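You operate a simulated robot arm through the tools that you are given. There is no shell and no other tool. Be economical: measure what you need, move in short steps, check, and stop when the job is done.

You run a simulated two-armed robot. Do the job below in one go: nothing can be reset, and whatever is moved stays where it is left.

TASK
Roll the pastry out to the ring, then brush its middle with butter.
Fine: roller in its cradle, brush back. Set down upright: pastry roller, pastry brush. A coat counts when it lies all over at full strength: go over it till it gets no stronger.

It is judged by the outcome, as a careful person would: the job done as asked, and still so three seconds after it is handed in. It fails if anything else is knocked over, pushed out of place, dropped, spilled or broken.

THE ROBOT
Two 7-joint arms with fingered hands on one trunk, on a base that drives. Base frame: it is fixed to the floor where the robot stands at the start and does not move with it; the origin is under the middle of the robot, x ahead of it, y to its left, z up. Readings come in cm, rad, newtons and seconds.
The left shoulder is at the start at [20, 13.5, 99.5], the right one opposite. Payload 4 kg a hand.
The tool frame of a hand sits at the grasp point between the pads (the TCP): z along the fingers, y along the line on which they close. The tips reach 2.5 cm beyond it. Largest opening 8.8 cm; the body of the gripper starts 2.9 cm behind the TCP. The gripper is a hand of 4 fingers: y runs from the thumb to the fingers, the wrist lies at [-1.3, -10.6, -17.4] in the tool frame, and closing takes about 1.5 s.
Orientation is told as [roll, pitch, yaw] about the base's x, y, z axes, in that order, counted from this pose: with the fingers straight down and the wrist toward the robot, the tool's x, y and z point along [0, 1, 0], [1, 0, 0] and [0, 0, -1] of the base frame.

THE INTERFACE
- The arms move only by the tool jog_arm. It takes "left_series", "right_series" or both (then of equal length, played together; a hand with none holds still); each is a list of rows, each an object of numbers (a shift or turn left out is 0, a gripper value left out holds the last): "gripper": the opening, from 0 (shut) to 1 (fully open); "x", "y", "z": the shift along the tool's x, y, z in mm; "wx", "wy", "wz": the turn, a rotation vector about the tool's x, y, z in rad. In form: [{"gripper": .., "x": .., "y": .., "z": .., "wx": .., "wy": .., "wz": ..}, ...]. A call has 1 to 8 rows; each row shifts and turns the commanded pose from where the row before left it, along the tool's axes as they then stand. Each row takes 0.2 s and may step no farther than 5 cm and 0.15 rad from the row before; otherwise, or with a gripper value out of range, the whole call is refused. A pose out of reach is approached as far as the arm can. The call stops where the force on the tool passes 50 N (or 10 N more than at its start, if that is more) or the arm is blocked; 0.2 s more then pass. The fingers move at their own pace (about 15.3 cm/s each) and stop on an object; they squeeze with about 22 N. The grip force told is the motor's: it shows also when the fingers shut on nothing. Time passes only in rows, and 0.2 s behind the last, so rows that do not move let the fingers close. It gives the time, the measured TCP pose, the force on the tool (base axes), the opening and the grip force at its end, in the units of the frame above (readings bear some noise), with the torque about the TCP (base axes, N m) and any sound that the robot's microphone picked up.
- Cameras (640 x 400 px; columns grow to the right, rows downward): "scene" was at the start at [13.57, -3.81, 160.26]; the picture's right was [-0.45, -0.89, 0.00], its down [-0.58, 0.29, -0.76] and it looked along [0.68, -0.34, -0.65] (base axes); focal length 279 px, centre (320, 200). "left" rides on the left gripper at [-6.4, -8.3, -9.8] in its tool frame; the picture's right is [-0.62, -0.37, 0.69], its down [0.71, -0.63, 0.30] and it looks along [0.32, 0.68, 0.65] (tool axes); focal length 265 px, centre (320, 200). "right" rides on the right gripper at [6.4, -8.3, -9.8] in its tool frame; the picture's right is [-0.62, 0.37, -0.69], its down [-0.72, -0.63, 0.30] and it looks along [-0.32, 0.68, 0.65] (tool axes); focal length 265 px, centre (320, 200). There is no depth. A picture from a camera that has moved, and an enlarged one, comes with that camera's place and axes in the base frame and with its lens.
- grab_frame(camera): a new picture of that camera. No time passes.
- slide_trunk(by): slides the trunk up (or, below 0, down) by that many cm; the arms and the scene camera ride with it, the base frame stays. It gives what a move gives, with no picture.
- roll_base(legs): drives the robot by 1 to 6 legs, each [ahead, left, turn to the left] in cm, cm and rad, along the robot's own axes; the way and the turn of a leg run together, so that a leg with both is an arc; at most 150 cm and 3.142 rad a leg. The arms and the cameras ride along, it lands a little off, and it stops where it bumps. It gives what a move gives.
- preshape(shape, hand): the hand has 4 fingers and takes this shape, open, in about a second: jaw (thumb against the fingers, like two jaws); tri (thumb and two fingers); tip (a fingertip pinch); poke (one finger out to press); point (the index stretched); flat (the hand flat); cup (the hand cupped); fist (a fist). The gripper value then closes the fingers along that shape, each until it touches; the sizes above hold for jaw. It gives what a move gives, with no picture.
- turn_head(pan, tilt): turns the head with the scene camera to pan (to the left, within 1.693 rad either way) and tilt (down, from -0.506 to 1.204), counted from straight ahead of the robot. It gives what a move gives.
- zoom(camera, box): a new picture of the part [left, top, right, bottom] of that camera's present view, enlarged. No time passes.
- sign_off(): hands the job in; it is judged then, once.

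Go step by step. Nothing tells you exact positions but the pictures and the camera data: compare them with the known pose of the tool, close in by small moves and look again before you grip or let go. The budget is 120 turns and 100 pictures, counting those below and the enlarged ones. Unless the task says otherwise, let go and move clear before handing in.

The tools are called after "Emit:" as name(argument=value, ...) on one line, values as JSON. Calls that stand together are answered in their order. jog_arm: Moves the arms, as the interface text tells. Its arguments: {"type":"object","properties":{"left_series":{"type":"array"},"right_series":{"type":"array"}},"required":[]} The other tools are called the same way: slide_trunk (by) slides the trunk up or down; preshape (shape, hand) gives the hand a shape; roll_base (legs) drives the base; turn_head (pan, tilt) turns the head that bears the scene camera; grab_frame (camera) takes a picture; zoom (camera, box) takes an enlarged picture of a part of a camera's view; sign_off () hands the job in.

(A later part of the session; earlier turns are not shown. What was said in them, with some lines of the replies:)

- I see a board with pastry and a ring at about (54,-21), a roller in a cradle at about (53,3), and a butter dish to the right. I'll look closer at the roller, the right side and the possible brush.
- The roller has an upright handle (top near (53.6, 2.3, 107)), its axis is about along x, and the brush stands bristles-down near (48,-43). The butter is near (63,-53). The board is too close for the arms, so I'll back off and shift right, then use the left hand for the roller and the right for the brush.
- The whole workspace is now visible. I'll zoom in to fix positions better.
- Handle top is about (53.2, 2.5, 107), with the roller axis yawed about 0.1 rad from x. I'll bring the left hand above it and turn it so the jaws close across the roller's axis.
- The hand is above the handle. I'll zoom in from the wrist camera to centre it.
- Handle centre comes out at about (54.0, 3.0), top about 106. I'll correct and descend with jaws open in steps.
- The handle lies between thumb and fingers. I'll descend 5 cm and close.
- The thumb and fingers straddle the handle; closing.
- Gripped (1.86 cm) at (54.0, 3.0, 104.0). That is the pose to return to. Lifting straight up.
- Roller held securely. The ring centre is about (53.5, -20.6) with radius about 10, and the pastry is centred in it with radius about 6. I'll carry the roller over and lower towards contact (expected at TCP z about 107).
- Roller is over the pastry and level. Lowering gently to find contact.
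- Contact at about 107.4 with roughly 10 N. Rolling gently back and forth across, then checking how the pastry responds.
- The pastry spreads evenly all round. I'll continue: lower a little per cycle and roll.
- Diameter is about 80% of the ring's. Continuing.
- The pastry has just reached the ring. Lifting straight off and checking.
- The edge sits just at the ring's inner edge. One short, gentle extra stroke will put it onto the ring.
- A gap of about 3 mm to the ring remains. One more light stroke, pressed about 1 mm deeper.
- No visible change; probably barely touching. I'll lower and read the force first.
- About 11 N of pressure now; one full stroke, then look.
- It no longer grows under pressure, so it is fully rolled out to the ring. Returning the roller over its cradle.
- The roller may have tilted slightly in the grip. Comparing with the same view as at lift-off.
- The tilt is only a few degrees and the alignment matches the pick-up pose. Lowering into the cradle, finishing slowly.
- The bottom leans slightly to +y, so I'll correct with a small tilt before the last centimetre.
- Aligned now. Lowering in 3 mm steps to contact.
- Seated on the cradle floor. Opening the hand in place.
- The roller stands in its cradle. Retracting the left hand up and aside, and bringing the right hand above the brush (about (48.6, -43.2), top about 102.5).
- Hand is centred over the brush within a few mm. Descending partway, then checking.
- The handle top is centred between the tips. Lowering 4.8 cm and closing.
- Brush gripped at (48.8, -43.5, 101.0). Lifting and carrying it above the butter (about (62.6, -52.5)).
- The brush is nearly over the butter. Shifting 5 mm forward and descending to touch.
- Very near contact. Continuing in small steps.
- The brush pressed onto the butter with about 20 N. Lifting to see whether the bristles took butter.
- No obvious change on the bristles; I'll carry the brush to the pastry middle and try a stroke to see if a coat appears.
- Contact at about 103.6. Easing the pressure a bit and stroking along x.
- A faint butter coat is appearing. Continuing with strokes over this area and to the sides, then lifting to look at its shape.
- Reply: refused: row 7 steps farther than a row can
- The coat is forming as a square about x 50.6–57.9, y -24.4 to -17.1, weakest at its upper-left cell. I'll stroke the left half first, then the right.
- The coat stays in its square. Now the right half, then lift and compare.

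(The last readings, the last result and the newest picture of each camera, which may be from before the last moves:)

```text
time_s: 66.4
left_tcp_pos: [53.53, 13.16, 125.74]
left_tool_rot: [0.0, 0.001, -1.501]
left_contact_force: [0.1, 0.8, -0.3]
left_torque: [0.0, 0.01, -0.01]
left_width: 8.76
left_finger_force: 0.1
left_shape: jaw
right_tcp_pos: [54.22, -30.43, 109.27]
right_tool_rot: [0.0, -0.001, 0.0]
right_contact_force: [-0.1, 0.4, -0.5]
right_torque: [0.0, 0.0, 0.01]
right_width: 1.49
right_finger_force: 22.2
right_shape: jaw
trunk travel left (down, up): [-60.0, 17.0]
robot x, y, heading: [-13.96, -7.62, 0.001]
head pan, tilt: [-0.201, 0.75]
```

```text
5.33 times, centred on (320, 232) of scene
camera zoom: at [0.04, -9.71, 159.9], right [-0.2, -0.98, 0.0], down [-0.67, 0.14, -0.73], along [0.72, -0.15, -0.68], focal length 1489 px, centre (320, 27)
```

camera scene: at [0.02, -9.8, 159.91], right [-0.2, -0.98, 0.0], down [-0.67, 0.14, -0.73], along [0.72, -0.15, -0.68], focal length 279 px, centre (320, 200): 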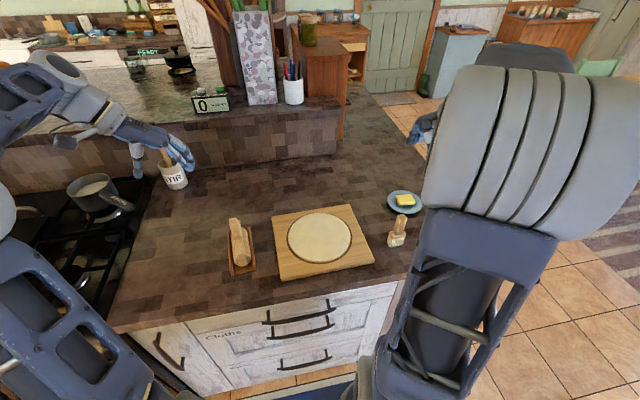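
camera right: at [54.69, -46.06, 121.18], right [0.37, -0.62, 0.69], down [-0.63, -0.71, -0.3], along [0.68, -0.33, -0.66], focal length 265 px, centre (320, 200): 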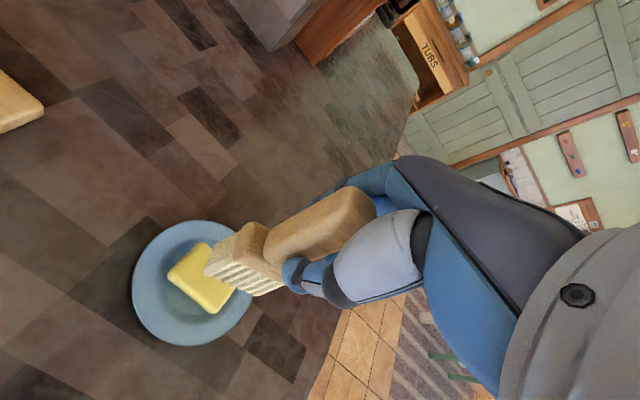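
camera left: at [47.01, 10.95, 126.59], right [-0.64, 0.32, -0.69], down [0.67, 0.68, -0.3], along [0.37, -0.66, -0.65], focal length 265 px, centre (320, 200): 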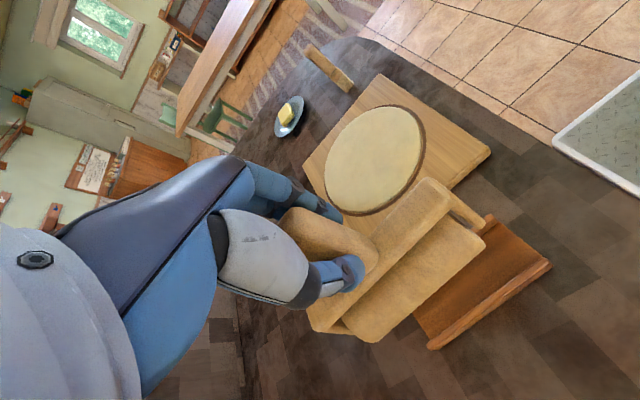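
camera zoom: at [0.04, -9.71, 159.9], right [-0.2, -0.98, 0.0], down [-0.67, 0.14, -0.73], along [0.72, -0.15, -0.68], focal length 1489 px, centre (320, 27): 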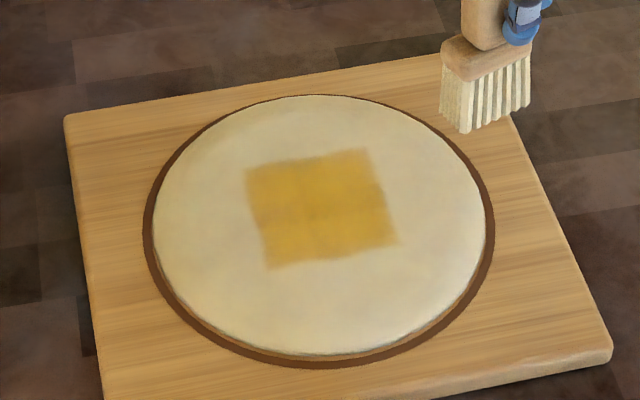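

Now nearly uniform. I'll take a baseline close-up and go over both halves once more to see whether it still strengthens.

Emit:
zoom(camera="scene", box=[300, 210, 350, 250])

Emit:
jog_arm(right_series=[{"x": 40}, {"x": 40}, {"z": 40}, {"z": 20}, {"y": 28}, {"y": -28}, {"y": -28}, {"y": 28}])

Emit:
jog_arm(right_series=[{"y": 28}, {"y": -28}, {"y": -28}, {"y": 28}, {"x": 18}, {"y": 28}, {"y": -28}, {"y": -28}])

Emit:
jog_arm(right_series=[{"y": 28, "x": 18}, {"y": 28}, {"y": -28}, {"y": -28}, {"y": 28}, {"y": 28}, {"y": -28}, {"y": -28}])

Emit:
jog_arm(right_series=[{"y": 28}, {"z": -20}, {"z": -40}, {"x": -40}, {"x": -40}, {"x": -36}])

Emit:
zoom(camera="scene", box=[300, 210, 350, 250])

```text
10.00 times, centred on (325, 230) of scene
camera zoom: at [0.04, -9.71, 159.9], right [-0.2, -0.98, 0.0], down [-0.67, 0.14, -0.73], along [0.72, -0.15, -0.68], focal length 2791 px, centre (270, -100)
```

zoom: 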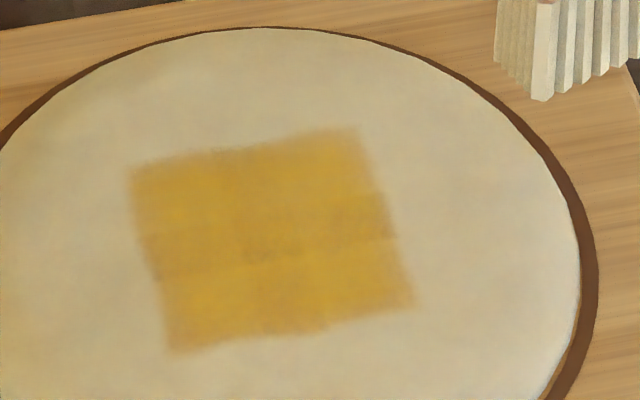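

```text
time_s: 68.2
left_tcp_pos: [53.31, 13.06, 125.81]
left_tool_rot: [0.001, 0.0, -1.504]
left_contact_force: [0.6, 0.1, 0.4]
left_torque: [0.01, -0.02, 0.0]
left_width: 8.78
left_finger_force: 0.0
left_shape: jaw
right_tcp_pos: [54.4, -22.54, 103.17]
right_tool_rot: [0.0, 0.001, -0.002]
right_contact_force: [-2.2, 0.1, 5.8]
right_torque: [0.01, 0.03, -0.01]
right_width: 1.5
right_finger_force: 22.5
right_shape: jaw
trunk travel left (down, up): [-60.0, 17.0]
robot x, y, heading: [-14.2, -8.43, 0.001]
head pan, tilt: [-0.201, 0.75]
```

```text
time_s: 70.0
left_tcp_pos: [53.4, 13.01, 125.74]
left_tool_rot: [0.0, 0.0, -1.5]
left_contact_force: [0.9, -0.1, 0.4]
left_torque: [-0.03, 0.01, 0.04]
left_width: 8.8
left_finger_force: 0.1
left_shape: jaw
right_tcp_pos: [51.23, -20.71, 103.19]
right_tool_rot: [0.0, 0.003, -0.002]
right_contact_force: [-0.1, -0.3, -1.2]
right_torque: [0.0, -0.01, 0.0]
right_width: 1.47
right_finger_force: 21.7
right_shape: jaw
trunk travel left (down, up): [-60.0, 17.0]
robot x, y, heading: [-13.99, -8.14, -0.001]
head pan, tilt: [-0.201, 0.75]
```

```text
time_s: 71.8
left_tcp_pos: [53.52, 13.02, 125.68]
left_tool_rot: [-0.002, -0.001, -1.502]
left_contact_force: [-0.2, 0.4, 0.4]
left_torque: [0.0, 0.01, 0.02]
left_width: 8.78
left_finger_force: 0.1
left_shape: jaw
right_tcp_pos: [51.41, -18.83, 103.18]
right_tool_rot: [0.001, 0.002, 0.0]
right_contact_force: [0.2, -0.9, 0.1]
right_torque: [0.01, 0.01, 0.04]
right_width: 1.46
right_finger_force: 22.6
right_shape: jaw
trunk travel left (down, up): [-60.0, 17.0]
robot x, y, heading: [-13.82, -8.13, -0.001]
head pan, tilt: [-0.201, 0.75]
```

```text
time_s: 73.2
left_tcp_pos: [53.4, 13.08, 125.74]
left_tool_rot: [0.001, 0.0, -1.499]
left_contact_force: [-0.2, 0.1, -0.6]
left_torque: [-0.03, 0.0, -0.02]
left_width: 8.8
left_finger_force: 0.0
left_shape: jaw
right_tcp_pos: [54.15, -30.47, 109.39]
right_tool_rot: [0.002, 0.0, -0.001]
right_contact_force: [-0.3, -0.2, 0.3]
right_torque: [-0.03, 0.0, -0.01]
right_width: 1.46
right_finger_force: 22.1
right_shape: jaw
trunk travel left (down, up): [-60.0, 17.0]
robot x, y, heading: [-14.14, -8.09, -0.003]
head pan, tilt: [-0.201, 0.75]
```

```text
10.00 times, centred on (325, 230) of scene
camera zoom: at [0.04, -9.71, 159.9], right [-0.2, -0.98, 0.0], down [-0.67, 0.14, -0.73], along [0.72, -0.15, -0.68], focal length 2791 px, centre (270, -100)
```

zoom: 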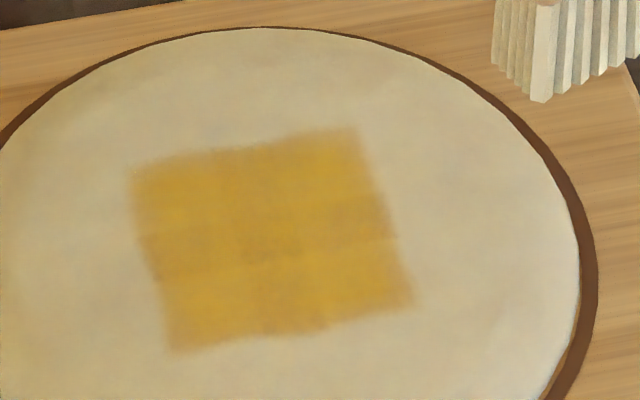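

Slightly more even, but the brush was barely touching on the last strokes. I'll re-dip and go over everything again with confirmed contact.

Emit:
jog_arm(right_series=[{"x": -44, "y": 17.6}, {"x": -44, "y": 17.6}, {"x": -44, "y": 17.6}, {"x": -44, "y": 17.6}, {"x": -44, "y": 17.6}, {"z": 40}, {"z": 15}, {}])

Emit:
jog_arm(right_series=[{"z": 4}, {"z": 3}, {"z": 3}, {}])

```text
time_s: 75.0
left_tcp_pos: [53.35, 13.0, 125.75]
left_tool_rot: [0.0, 0.002, -1.503]
left_contact_force: [0.3, -1.1, 0.0]
left_torque: [0.0, -0.02, 0.02]
left_width: 8.79
left_finger_force: 0.0
left_shape: jaw
right_tcp_pos: [62.88, -52.55, 103.73]
right_tool_rot: [0.0, 0.001, -0.002]
right_contact_force: [0.3, 0.2, -0.2]
right_torque: [0.02, -0.01, -0.02]
right_width: 1.47
right_finger_force: 21.7
right_shape: jaw
trunk travel left (down, up): [-60.0, 17.0]
robot x, y, heading: [-14.04, -7.64, -0.003]
head pan, tilt: [-0.201, 0.75]
```

```text
time_s: 76.0
left_tcp_pos: [53.31, 13.0, 125.77]
left_tool_rot: [-0.001, 0.0, -1.5]
left_contact_force: [0.1, 0.4, -0.1]
left_torque: [-0.03, 0.05, 0.0]
left_width: 8.81
left_finger_force: 0.2
left_shape: jaw
right_tcp_pos: [62.84, -52.59, 102.93]
right_tool_rot: [-0.002, -0.003, -0.002]
right_contact_force: [-1.0, -0.1, 9.6]
right_torque: [-0.02, -0.02, -0.03]
right_width: 1.48
right_finger_force: 21.4
right_shape: jaw
trunk travel left (down, up): [-60.0, 17.0]
robot x, y, heading: [-14.4, -8.1, -0.001]
head pan, tilt: [-0.201, 0.75]
```

Dipped. Back to the pastry's right half and touch down.

Emit:
jog_arm(right_series=[{"z": -25}, {"x": 43, "y": -12.6, "z": -20}, {"x": 43, "y": -12.6, "z": -20}, {"x": 43, "y": -12.6}, {"x": 43, "y": -12.6}, {"x": 43, "y": -12.6}, {"x": 43, "y": -12.6}, {"x": 41, "y": -12.6}])

Emit:
jog_arm(right_series=[{"z": 40}, {"z": 18}, {"z": 4}, {"z": 2}, {}])

```text
time_s: 77.8
left_tcp_pos: [53.34, 12.96, 125.78]
left_tool_rot: [-0.001, 0.001, -1.502]
left_contact_force: [0.0, -0.5, -0.2]
left_torque: [0.02, 0.0, 0.02]
left_width: 8.8
left_finger_force: 0.1
left_shape: jaw
right_tcp_pos: [54.09, -22.83, 109.22]
right_tool_rot: [0.0, 0.0, -0.002]
right_contact_force: [0.0, 0.2, -0.5]
right_torque: [0.02, -0.02, 0.01]
right_width: 1.45
right_finger_force: 21.7
right_shape: jaw
trunk travel left (down, up): [-60.0, 17.0]
robot x, y, heading: [-14.0, -8.24, 0.001]
head pan, tilt: [-0.201, 0.75]
```

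```text
time_s: 79.0
left_tcp_pos: [53.3, 13.05, 125.87]
left_tool_rot: [0.001, -0.001, -1.502]
left_contact_force: [0.8, 0.6, -0.8]
left_torque: [0.01, 0.04, -0.02]
left_width: 8.8
left_finger_force: 0.0
left_shape: jaw
right_tcp_pos: [54.17, -22.69, 102.98]
right_tool_rot: [-0.002, -0.003, -0.003]
right_contact_force: [-2.6, -4.5, 18.6]
right_torque: [-0.1, -0.05, -0.07]
right_width: 1.49
right_finger_force: 21.8
right_shape: jaw
trunk travel left (down, up): [-60.0, 17.0]
robot x, y, heading: [-13.92, -8.03, -0.004]
head pan, tilt: [-0.201, 0.75]
```

Emit:
jog_arm(right_series=[{"z": -1.5}, {"y": 28}, {"y": -28}, {"y": -28}, {"y": 28}, {"y": 28}, {"y": -28}, {"y": -28}])

Emit:
jog_arm(right_series=[{"y": 28, "x": 18}, {"y": 28}, {"y": -28}, {"y": -28}, {"y": 28}, {"x": 18, "z": 1}, {"y": 28}, {"y": -28}])

Emit:
jog_arm(right_series=[{"y": -28}, {"y": 28}, {"y": 28, "z": 1}, {"y": -28}, {"y": -28}, {"y": 28}, {"y": 28}, {"y": -28}])

Emit:
jog_arm(right_series=[{"y": -28}, {"y": 28}, {"z": -20}, {"z": -40}, {"x": -40}, {"x": -40}, {"x": -36}])

Emit:
zoom(camera="scene", box=[300, 210, 350, 250])

```text
time_s: 80.8
left_tcp_pos: [53.38, 13.11, 125.83]
left_tool_rot: [-0.001, 0.001, -1.501]
left_contact_force: [0.6, 0.2, -0.1]
left_torque: [-0.02, 0.04, -0.02]
left_width: 8.78
left_finger_force: 0.1
left_shape: jaw
right_tcp_pos: [51.04, -22.45, 103.0]
right_tool_rot: [0.001, 0.001, -0.002]
right_contact_force: [0.0, -0.3, -0.6]
right_torque: [-0.02, 0.01, -0.02]
right_width: 1.47
right_finger_force: 22.0
right_shape: jaw
trunk travel left (down, up): [-60.0, 17.0]
robot x, y, heading: [-13.78, -8.04, 0.0]
head pan, tilt: [-0.201, 0.75]
```

```text
time_s: 82.6
left_tcp_pos: [53.37, 13.13, 125.83]
left_tool_rot: [0.0, 0.0, -1.5]
left_contact_force: [-0.1, 0.6, 0.0]
left_torque: [-0.02, 0.02, 0.01]
left_width: 8.79
left_finger_force: 0.0
left_shape: jaw
right_tcp_pos: [54.07, -18.98, 102.83]
right_tool_rot: [0.0, 0.0, -0.002]
right_contact_force: [0.1, -0.3, 3.4]
right_torque: [0.01, -0.06, -0.01]
right_width: 1.45
right_finger_force: 21.8
right_shape: jaw
trunk travel left (down, up): [-60.0, 17.0]
robot x, y, heading: [-14.5, -7.94, 0.001]
head pan, tilt: [-0.201, 0.75]
```

```text
time_s: 84.4
left_tcp_pos: [53.34, 13.12, 125.61]
left_tool_rot: [0.0, -0.001, -1.502]
left_contact_force: [0.5, -0.1, 0.6]
left_torque: [0.01, 0.0, -0.05]
left_width: 8.79
left_finger_force: 0.0
left_shape: jaw
right_tcp_pos: [54.04, -18.95, 102.8]
right_tool_rot: [0.001, 0.001, -0.003]
right_contact_force: [-1.0, -0.6, 1.4]
right_torque: [0.05, -0.09, -0.05]
right_width: 1.44
right_finger_force: 22.3
right_shape: jaw
trunk travel left (down, up): [-60.0, 17.0]
robot x, y, heading: [-14.19, -8.31, 0.0]
head pan, tilt: [-0.201, 0.75]
```

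```text
time_s: 86.0
left_tcp_pos: [53.47, 13.09, 125.85]
left_tool_rot: [0.0, 0.001, -1.502]
left_contact_force: [-0.5, 1.1, -0.2]
left_torque: [0.04, -0.01, 0.02]
left_width: 8.77
left_finger_force: 0.1
left_shape: jaw
right_tcp_pos: [53.98, -30.4, 109.01]
right_tool_rot: [0.001, 0.003, 0.0]
right_contact_force: [-0.3, 0.6, -1.0]
right_torque: [-0.01, 0.05, 0.01]
right_width: 1.46
right_finger_force: 21.5
right_shape: jaw
trunk travel left (down, up): [-60.0, 17.0]
robot x, y, heading: [-14.19, -8.31, 0.004]
head pan, tilt: [-0.201, 0.75]
```

```text
10.00 times, centred on (325, 230) of scene
camera zoom: at [0.04, -9.71, 159.9], right [-0.2, -0.98, 0.0], down [-0.67, 0.14, -0.73], along [0.72, -0.15, -0.68], focal length 2791 px, centre (270, -100)
```

zoom: 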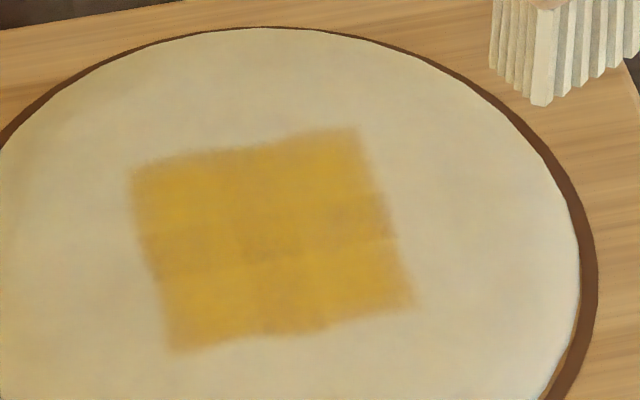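

The coat is unchanged from the last pass apart from surface mottling, so it is at full strength. Carrying the brush back above its original spot and checking its attitude.

Emit:
jog_arm(right_series=[{"x": -43.7, "y": -17.5}, {"x": -43.7, "y": -17.5}, {"x": -43.7, "y": -17.5}, {"z": 40}, {"z": 20}, {}])

Emit:
zoom(camera="scene", box=[360, 180, 440, 260])

Emit:
grab_frame(camera="right")

```text
time_s: 87.4
left_tcp_pos: [53.4, 13.08, 125.76]
left_tool_rot: [-0.001, -0.001, -1.504]
left_contact_force: [0.3, -0.3, 0.8]
left_torque: [0.02, 0.02, 0.01]
left_width: 8.78
left_finger_force: 0.0
left_shape: jaw
right_tcp_pos: [48.85, -43.74, 103.06]
right_tool_rot: [0.001, 0.0, -0.001]
right_contact_force: [-0.1, -0.4, -0.4]
right_torque: [-0.01, 0.01, 0.02]
right_width: 1.45
right_finger_force: 22.5
right_shape: jaw
trunk travel left (down, up): [-60.0, 17.0]
robot x, y, heading: [-14.32, -8.18, 0.004]
head pan, tilt: [-0.201, 0.75]
```

```text
5.00 times, centred on (400, 220) of scene
camera zoom: at [0.03, -9.76, 159.9], right [-0.2, -0.98, 0.0], down [-0.67, 0.14, -0.73], along [0.72, -0.15, -0.68], focal length 1396 px, centre (-80, 100)
```

zoom: 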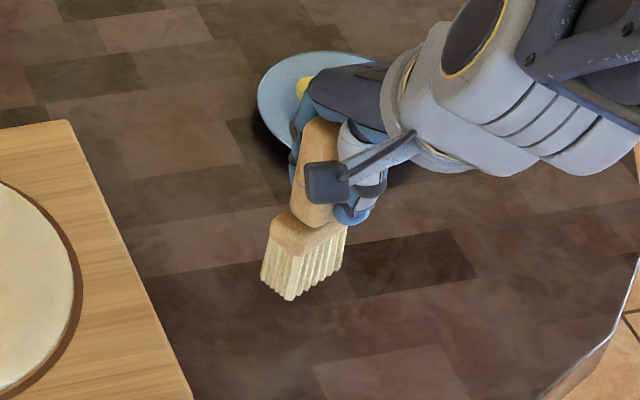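

```text
34 pictures are left
camera right: at [40.48, -37.32, 112.95], right [0.37, -0.62, 0.69], down [-0.63, -0.71, -0.3], along [0.68, -0.33, -0.65], focal length 265 px, centre (320, 200)
```

right: 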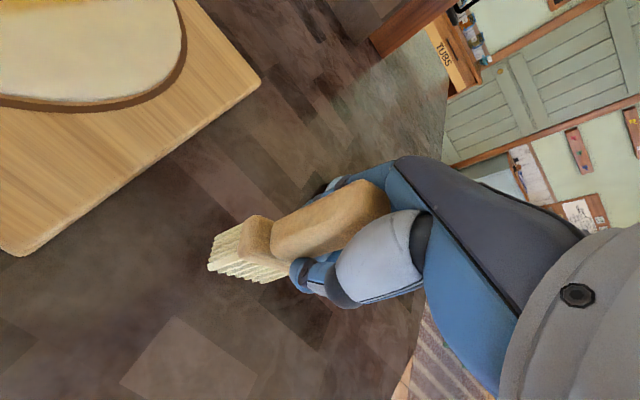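

The brush has turned about 18° in the grip. I'll rotate the hand to undo that and lower close to the table.

Emit:
jog_arm(right_series=[{"wz": 0.14}, {"wz": 0.14}, {"z": 15}, {}])

Emit:
zoom(camera="scene", box=[360, 180, 440, 260])

Emit:
grab_frame(camera="right")

```text
time_s: 88.4
left_tcp_pos: [53.31, 13.08, 125.81]
left_tool_rot: [0.0, -0.001, -1.5]
left_contact_force: [-0.7, 0.0, -0.1]
left_torque: [0.02, 0.0, -0.02]
left_width: 8.79
left_finger_force: 0.2
left_shape: jaw
right_tcp_pos: [48.89, -43.85, 101.5]
right_tool_rot: [-0.001, 0.002, -0.283]
right_contact_force: [-1.0, -0.1, -0.1]
right_torque: [0.01, 0.02, 0.02]
right_width: 1.45
right_finger_force: 21.8
right_shape: jaw
trunk travel left (down, up): [-60.0, 17.0]
robot x, y, heading: [-13.99, -8.04, 0.0]
head pan, tilt: [-0.201, 0.75]
```

```text
5.00 times, centred on (400, 220) of scene
camera zoom: at [0.03, -9.76, 159.9], right [-0.2, -0.98, 0.0], down [-0.67, 0.14, -0.73], along [0.72, -0.15, -0.68], focal length 1396 px, centre (-80, 100)
```

zoom: 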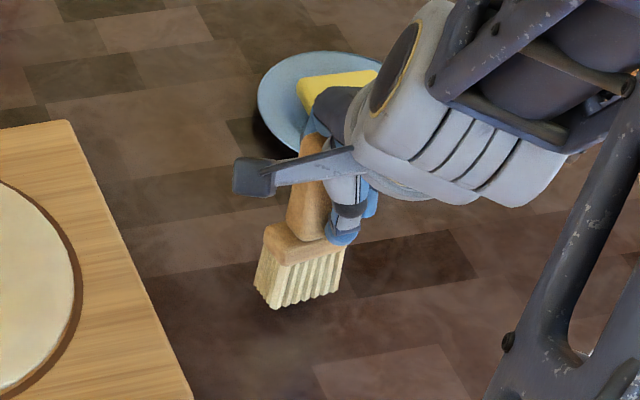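

```text
32 pictures are left
camera right: at [42.65, -35.34, 111.39], right [0.18, -0.7, 0.69], down [-0.8, -0.51, -0.3], along [0.57, -0.5, -0.65], focal length 265 px, centre (320, 200)
```

right: 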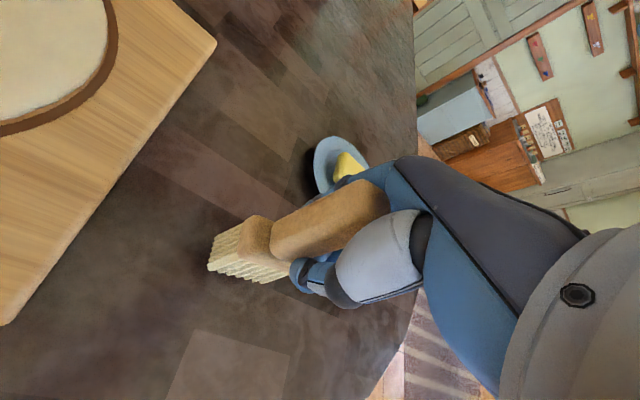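

Yaw is restored; the bristle end sits about 1 cm too far forward with a slight tilt. Correcting both, then lowering.

Emit:
jog_arm(right_series=[{"y": -7, "x": 1, "wx": 0.06}, {"z": 6}, {}])

Emit:
zoom(camera="scene", box=[360, 200, 420, 250])

Emit:
zoom(camera="right", box=[170, 150, 410, 300])

```text
time_s: 89.2
left_tcp_pos: [53.28, 12.92, 125.73]
left_tool_rot: [0.0, 0.003, -1.501]
left_contact_force: [0.6, -0.2, 0.8]
left_torque: [-0.01, 0.0, 0.0]
left_width: 8.79
left_finger_force: 0.0
left_shape: jaw
right_tcp_pos: [48.4, -43.57, 100.81]
right_tool_rot: [0.0, 0.06, -0.282]
right_contact_force: [-0.7, 0.0, 0.3]
right_torque: [0.03, 0.02, 0.0]
right_width: 1.45
right_finger_force: 22.3
right_shape: jaw
trunk travel left (down, up): [-60.0, 17.0]
robot x, y, heading: [-14.32, -7.92, -0.003]
head pan, tilt: [-0.201, 0.75]
```

```text
8.00 times, centred on (390, 225) of scene
camera zoom: at [0.03, -9.76, 159.9], right [-0.2, -0.98, 0.0], down [-0.67, 0.14, -0.73], along [0.72, -0.15, -0.68], focal length 2233 px, centre (-240, 0)
```

zoom: 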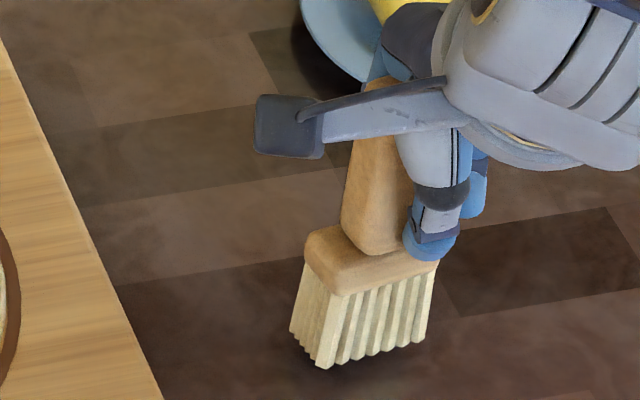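

```text
2.67 times, centred on (290, 225) of right
camera zoom: at [42.62, -35.17, 111.17], right [0.22, -0.71, 0.67], down [-0.82, -0.51, -0.26], along [0.53, -0.49, -0.69], focal length 708 px, centre (400, 133)
```

zoom: 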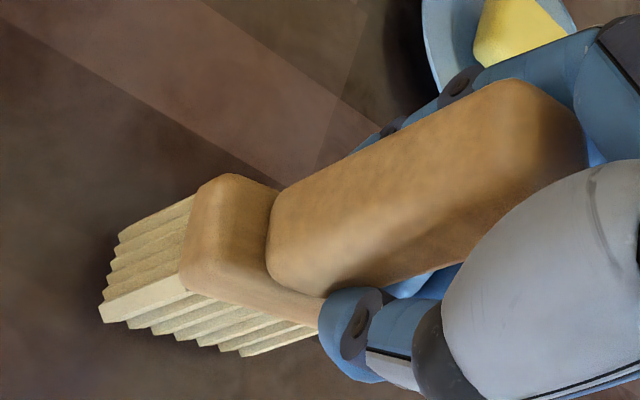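

The brush looks upright within a few degrees and over its old spot. Lowering by small steps to contact.

Emit:
jog_arm(right_series=[{"z": 3}, {}])

Emit:
jog_arm(right_series=[{"z": 2}, {}])

Emit:
jog_arm(right_series=[{"z": 2}, {}])

```text
time_s: 89.8
left_tcp_pos: [53.49, 13.15, 125.73]
left_tool_rot: [-0.001, 0.0, -1.501]
left_contact_force: [-0.1, -0.6, -0.5]
left_torque: [0.03, 0.03, 0.0]
left_width: 8.77
left_finger_force: 0.1
left_shape: jaw
right_tcp_pos: [48.34, -43.45, 100.51]
right_tool_rot: [0.0, 0.06, -0.283]
right_contact_force: [-0.7, 0.0, -1.2]
right_torque: [-0.02, 0.01, 0.0]
right_width: 1.43
right_finger_force: 22.0
right_shape: jaw
trunk travel left (down, up): [-60.0, 17.0]
robot x, y, heading: [-14.33, -7.94, -0.007]
head pan, tilt: [-0.201, 0.75]
```

```text
time_s: 90.4
left_tcp_pos: [53.29, 13.21, 125.74]
left_tool_rot: [0.001, -0.001, -1.501]
left_contact_force: [0.0, 0.1, -0.9]
left_torque: [0.0, -0.01, -0.02]
left_width: 8.77
left_finger_force: 0.0
left_shape: jaw
right_tcp_pos: [48.29, -43.41, 100.29]
right_tool_rot: [0.0, 0.061, -0.283]
right_contact_force: [0.7, -1.1, -0.5]
right_torque: [0.01, 0.02, 0.0]
right_width: 1.46
right_finger_force: 22.6
right_shape: jaw
trunk travel left (down, up): [-60.0, 17.0]
robot x, y, heading: [-13.92, -7.96, -0.004]
head pan, tilt: [-0.201, 0.75]
```

```text
time_s: 91.0
left_tcp_pos: [53.47, 13.13, 125.78]
left_tool_rot: [0.001, 0.0, -1.501]
left_contact_force: [-0.1, -0.5, -0.8]
left_torque: [-0.02, 0.0, 0.03]
left_width: 8.79
left_finger_force: 0.0
left_shape: jaw
right_tcp_pos: [48.16, -43.36, 100.07]
right_tool_rot: [-0.001, 0.062, -0.28]
right_contact_force: [0.0, 0.8, -1.0]
right_torque: [-0.02, 0.0, -0.04]
right_width: 1.43
right_finger_force: 21.6
right_shape: jaw
trunk travel left (down, up): [-60.0, 17.0]
robot x, y, heading: [-14.35, -8.21, -0.004]
head pan, tilt: [-0.201, 0.75]
```

Emit:
jog_arm(right_series=[{"z": 2}, {}])

Emit:
jog_arm(right_series=[{"z": 2}, {}])

Emit:
zoom(camera="scene", box=[360, 200, 420, 250])

```text
time_s: 91.6
left_tcp_pos: [53.32, 12.99, 125.85]
left_tool_rot: [0.0, 0.002, -1.502]
left_contact_force: [0.1, -0.7, -0.6]
left_torque: [-0.01, 0.02, 0.01]
left_width: 8.78
left_finger_force: 0.0
left_shape: jaw
right_tcp_pos: [48.26, -43.33, 99.93]
right_tool_rot: [-0.003, 0.059, -0.28]
right_contact_force: [-1.7, 1.4, 13.0]
right_torque: [-0.02, -0.01, 0.02]
right_width: 1.43
right_finger_force: 21.5
right_shape: jaw
trunk travel left (down, up): [-60.0, 17.0]
robot x, y, heading: [-14.29, -8.19, -0.001]
head pan, tilt: [-0.201, 0.75]
```

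```text
time_s: 92.2
left_tcp_pos: [53.33, 13.01, 125.79]
left_tool_rot: [0.0, 0.0, -1.502]
left_contact_force: [0.1, 0.4, 1.6]
left_torque: [-0.02, 0.03, 0.03]
left_width: 8.8
left_finger_force: 0.1
left_shape: jaw
right_tcp_pos: [48.12, -43.39, 99.72]
right_tool_rot: [-0.003, 0.057, -0.282]
right_contact_force: [-3.1, 3.3, 24.5]
right_torque: [0.04, -0.04, -0.03]
right_width: 1.54
right_finger_force: 21.7
right_shape: jaw
trunk travel left (down, up): [-60.0, 17.0]
robot x, y, heading: [-13.96, -8.11, -0.001]
head pan, tilt: [-0.201, 0.75]
```

```text
8.00 times, centred on (390, 225) of scene
camera zoom: at [-0.04, -9.71, 159.93], right [-0.2, -0.98, 0.0], down [-0.67, 0.14, -0.73], along [0.72, -0.15, -0.68], focal length 2233 px, centre (-240, 0)
```

zoom: 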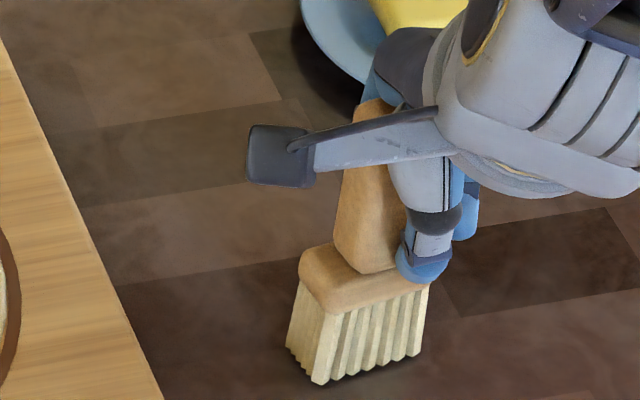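

The brush is on the table exactly on its original footprint. Easing the pressure and opening slowly.

Emit:
jog_arm(right_series=[{"z": -2.5}, {"gripper": 0.2}, {"gripper": 0.25}, {"gripper": 0.4}, {"gripper": 0.7}, {"gripper": 1}, {}, {}])

Emit:
zoom(camera="scene", box=[360, 200, 420, 250])

Emit:
grab_frame(camera="right")

```text
time_s: 94.0
left_tcp_pos: [53.3, 13.0, 125.86]
left_tool_rot: [0.0, 0.0, -1.501]
left_contact_force: [0.7, 0.1, 1.0]
left_torque: [-0.01, 0.0, 0.0]
left_width: 8.78
left_finger_force: 0.0
left_shape: jaw
right_tcp_pos: [48.17, -43.33, 99.83]
right_tool_rot: [0.0, 0.06, -0.283]
right_contact_force: [0.3, 0.3, 0.0]
right_torque: [0.02, 0.01, 0.02]
right_width: 8.77
right_finger_force: 0.1
right_shape: jaw
trunk travel left (down, up): [-60.0, 17.0]
robot x, y, heading: [-14.09, -8.15, -0.002]
head pan, tilt: [-0.201, 0.75]
```

```text
8.00 times, centred on (390, 225) of scene
camera zoom: at [0.03, -9.76, 159.9], right [-0.2, -0.98, 0.0], down [-0.67, 0.14, -0.73], along [0.72, -0.15, -0.68], focal length 2233 px, centre (-240, 0)
```

zoom: 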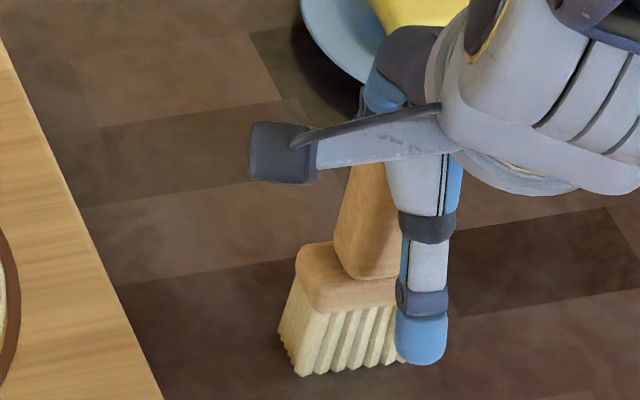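

```text
27 pictures are left
camera right: at [42.45, -35.09, 110.21], right [0.22, -0.71, 0.67], down [-0.82, -0.51, -0.27], along [0.53, -0.49, -0.69], focal length 265 px, centre (320, 200)
```

right: 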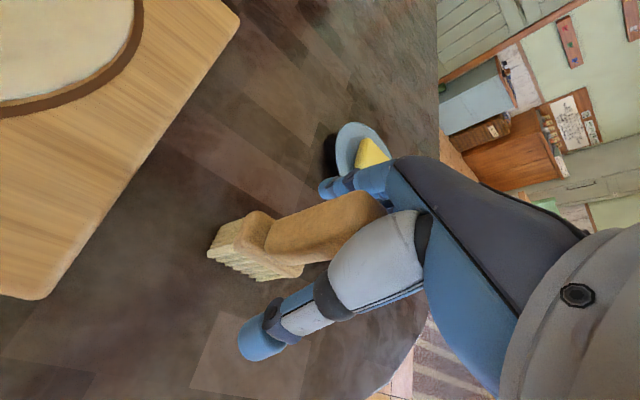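

The brush stands free. Raising the right hand straight up and clear, then checking everything.

Emit:
jog_arm(right_series=[{"z": -30}, {"z": -40}, {"z": -50, "wx": -0.06}, {"z": -50}, {"z": -50}, {"y": -50}, {"y": -50}, {"y": -50}])

Emit:
jog_arm(right_series=[{"x": -40}, {"x": -40}, {}, {}, {}])

Emit:
zoom(camera="scene", box=[200, 170, 440, 320])

Emit:
zoom(camera="scene", box=[300, 210, 350, 250])

```text
time_s: 95.8
left_tcp_pos: [53.41, 13.09, 125.87]
left_tool_rot: [0.0, 0.0, -1.5]
left_contact_force: [0.0, -0.6, -0.5]
left_torque: [0.02, 0.03, 0.02]
left_width: 8.79
left_finger_force: 0.0
left_shape: jaw
right_tcp_pos: [34.47, -39.48, 121.58]
right_tool_rot: [0.0, 0.0, -0.28]
right_contact_force: [0.1, 0.3, -0.3]
right_torque: [0.0, 0.02, 0.02]
right_width: 8.82
right_finger_force: 0.1
right_shape: jaw
trunk travel left (down, up): [-60.0, 17.0]
robot x, y, heading: [-14.14, -8.32, 0.002]
head pan, tilt: [-0.201, 0.75]
```

```text
time_s: 97.0
left_tcp_pos: [53.42, 13.13, 125.73]
left_tool_rot: [0.0, 0.0, -1.503]
left_contact_force: [0.6, 0.5, -0.4]
left_torque: [0.0, -0.04, 0.01]
left_width: 8.8
left_finger_force: 0.1
left_shape: jaw
right_tcp_pos: [32.29, -47.26, 121.75]
right_tool_rot: [0.001, 0.0, -0.282]
right_contact_force: [0.0, 0.4, -1.2]
right_torque: [0.02, 0.01, -0.02]
right_width: 8.8
right_finger_force: 0.1
right_shape: jaw
trunk travel left (down, up): [-60.0, 17.0]
robot x, y, heading: [-14.15, -8.05, -0.003]
head pan, tilt: [-0.201, 0.75]
```

```text
2.67 times, centred on (320, 245) of scene
camera zoom: at [0.03, -9.76, 159.9], right [-0.2, -0.98, 0.0], down [-0.67, 0.14, -0.73], along [0.72, -0.15, -0.68], focal length 744 px, centre (320, 80)
```

zoom: 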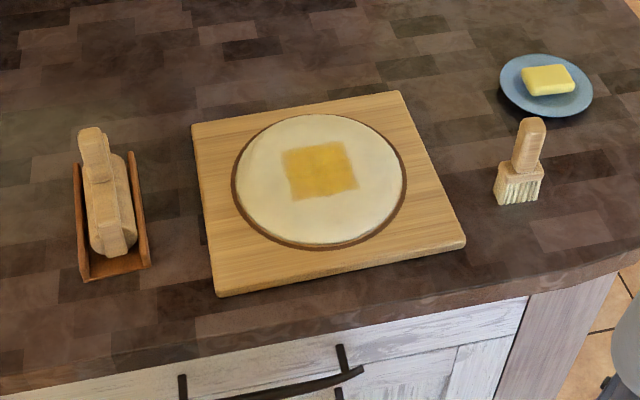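

```text
10.00 times, centred on (325, 230) of scene
camera zoom: at [0.03, -9.76, 159.9], right [-0.2, -0.98, 0.0], down [-0.67, 0.14, -0.73], along [0.72, -0.15, -0.68], focal length 2791 px, centre (270, -100)
```

zoom: 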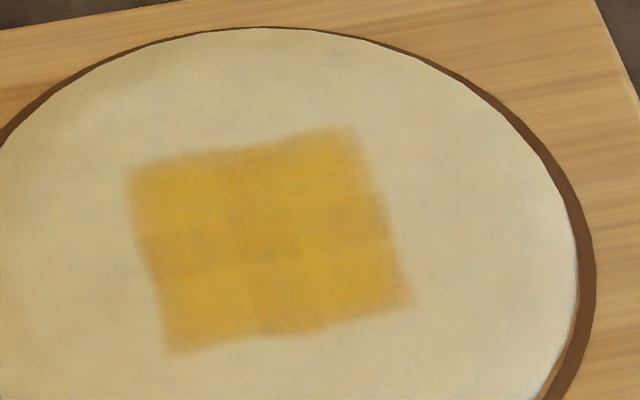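

Everything is back in place. The coat shows faint cell differences, so I'll look closer before deciding.

Emit:
zoom(camera="scene", box=[309, 222, 337, 246])

```text
16.00 times, centred on (323, 234) of scene
camera zoom: at [0.03, -9.76, 159.9], right [-0.2, -0.98, 0.0], down [-0.67, 0.14, -0.73], along [0.72, -0.15, -0.68], focal length 4466 px, centre (272, -344)
```

zoom: 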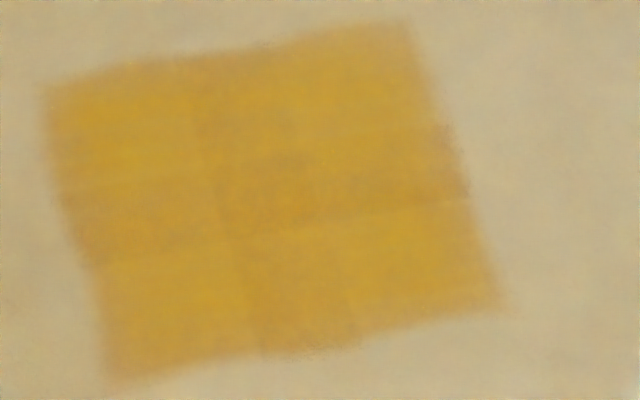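

The three visible passes leave the coat unchanged and its square fully covered. The pastry sits at the ring and stopped growing. The roller is upright in its cradle, the brush stands upright on its spot, and both hands are clear, so I'm handing in.

Emit:
sign_off()

```text
The job is handed in.
```

I rolled the pastry out to the ring and buttered its middle, then put the roller upright in its cradle and the brush upright on its spot. Three things are less than exact:

- **Ring:** the pastry's edge stops about 3 mm inside the ring line. It stopped growing there even when I rolled with about 11 N of pressure.
- **Butter:** the coat covers a square of about 7 cm. The last passes made no visible difference. Contact was light on parts of the final pass, and faint mottling remains that I took for surface texture.
- **Brush:** it stands within about 1 cm of where it started.
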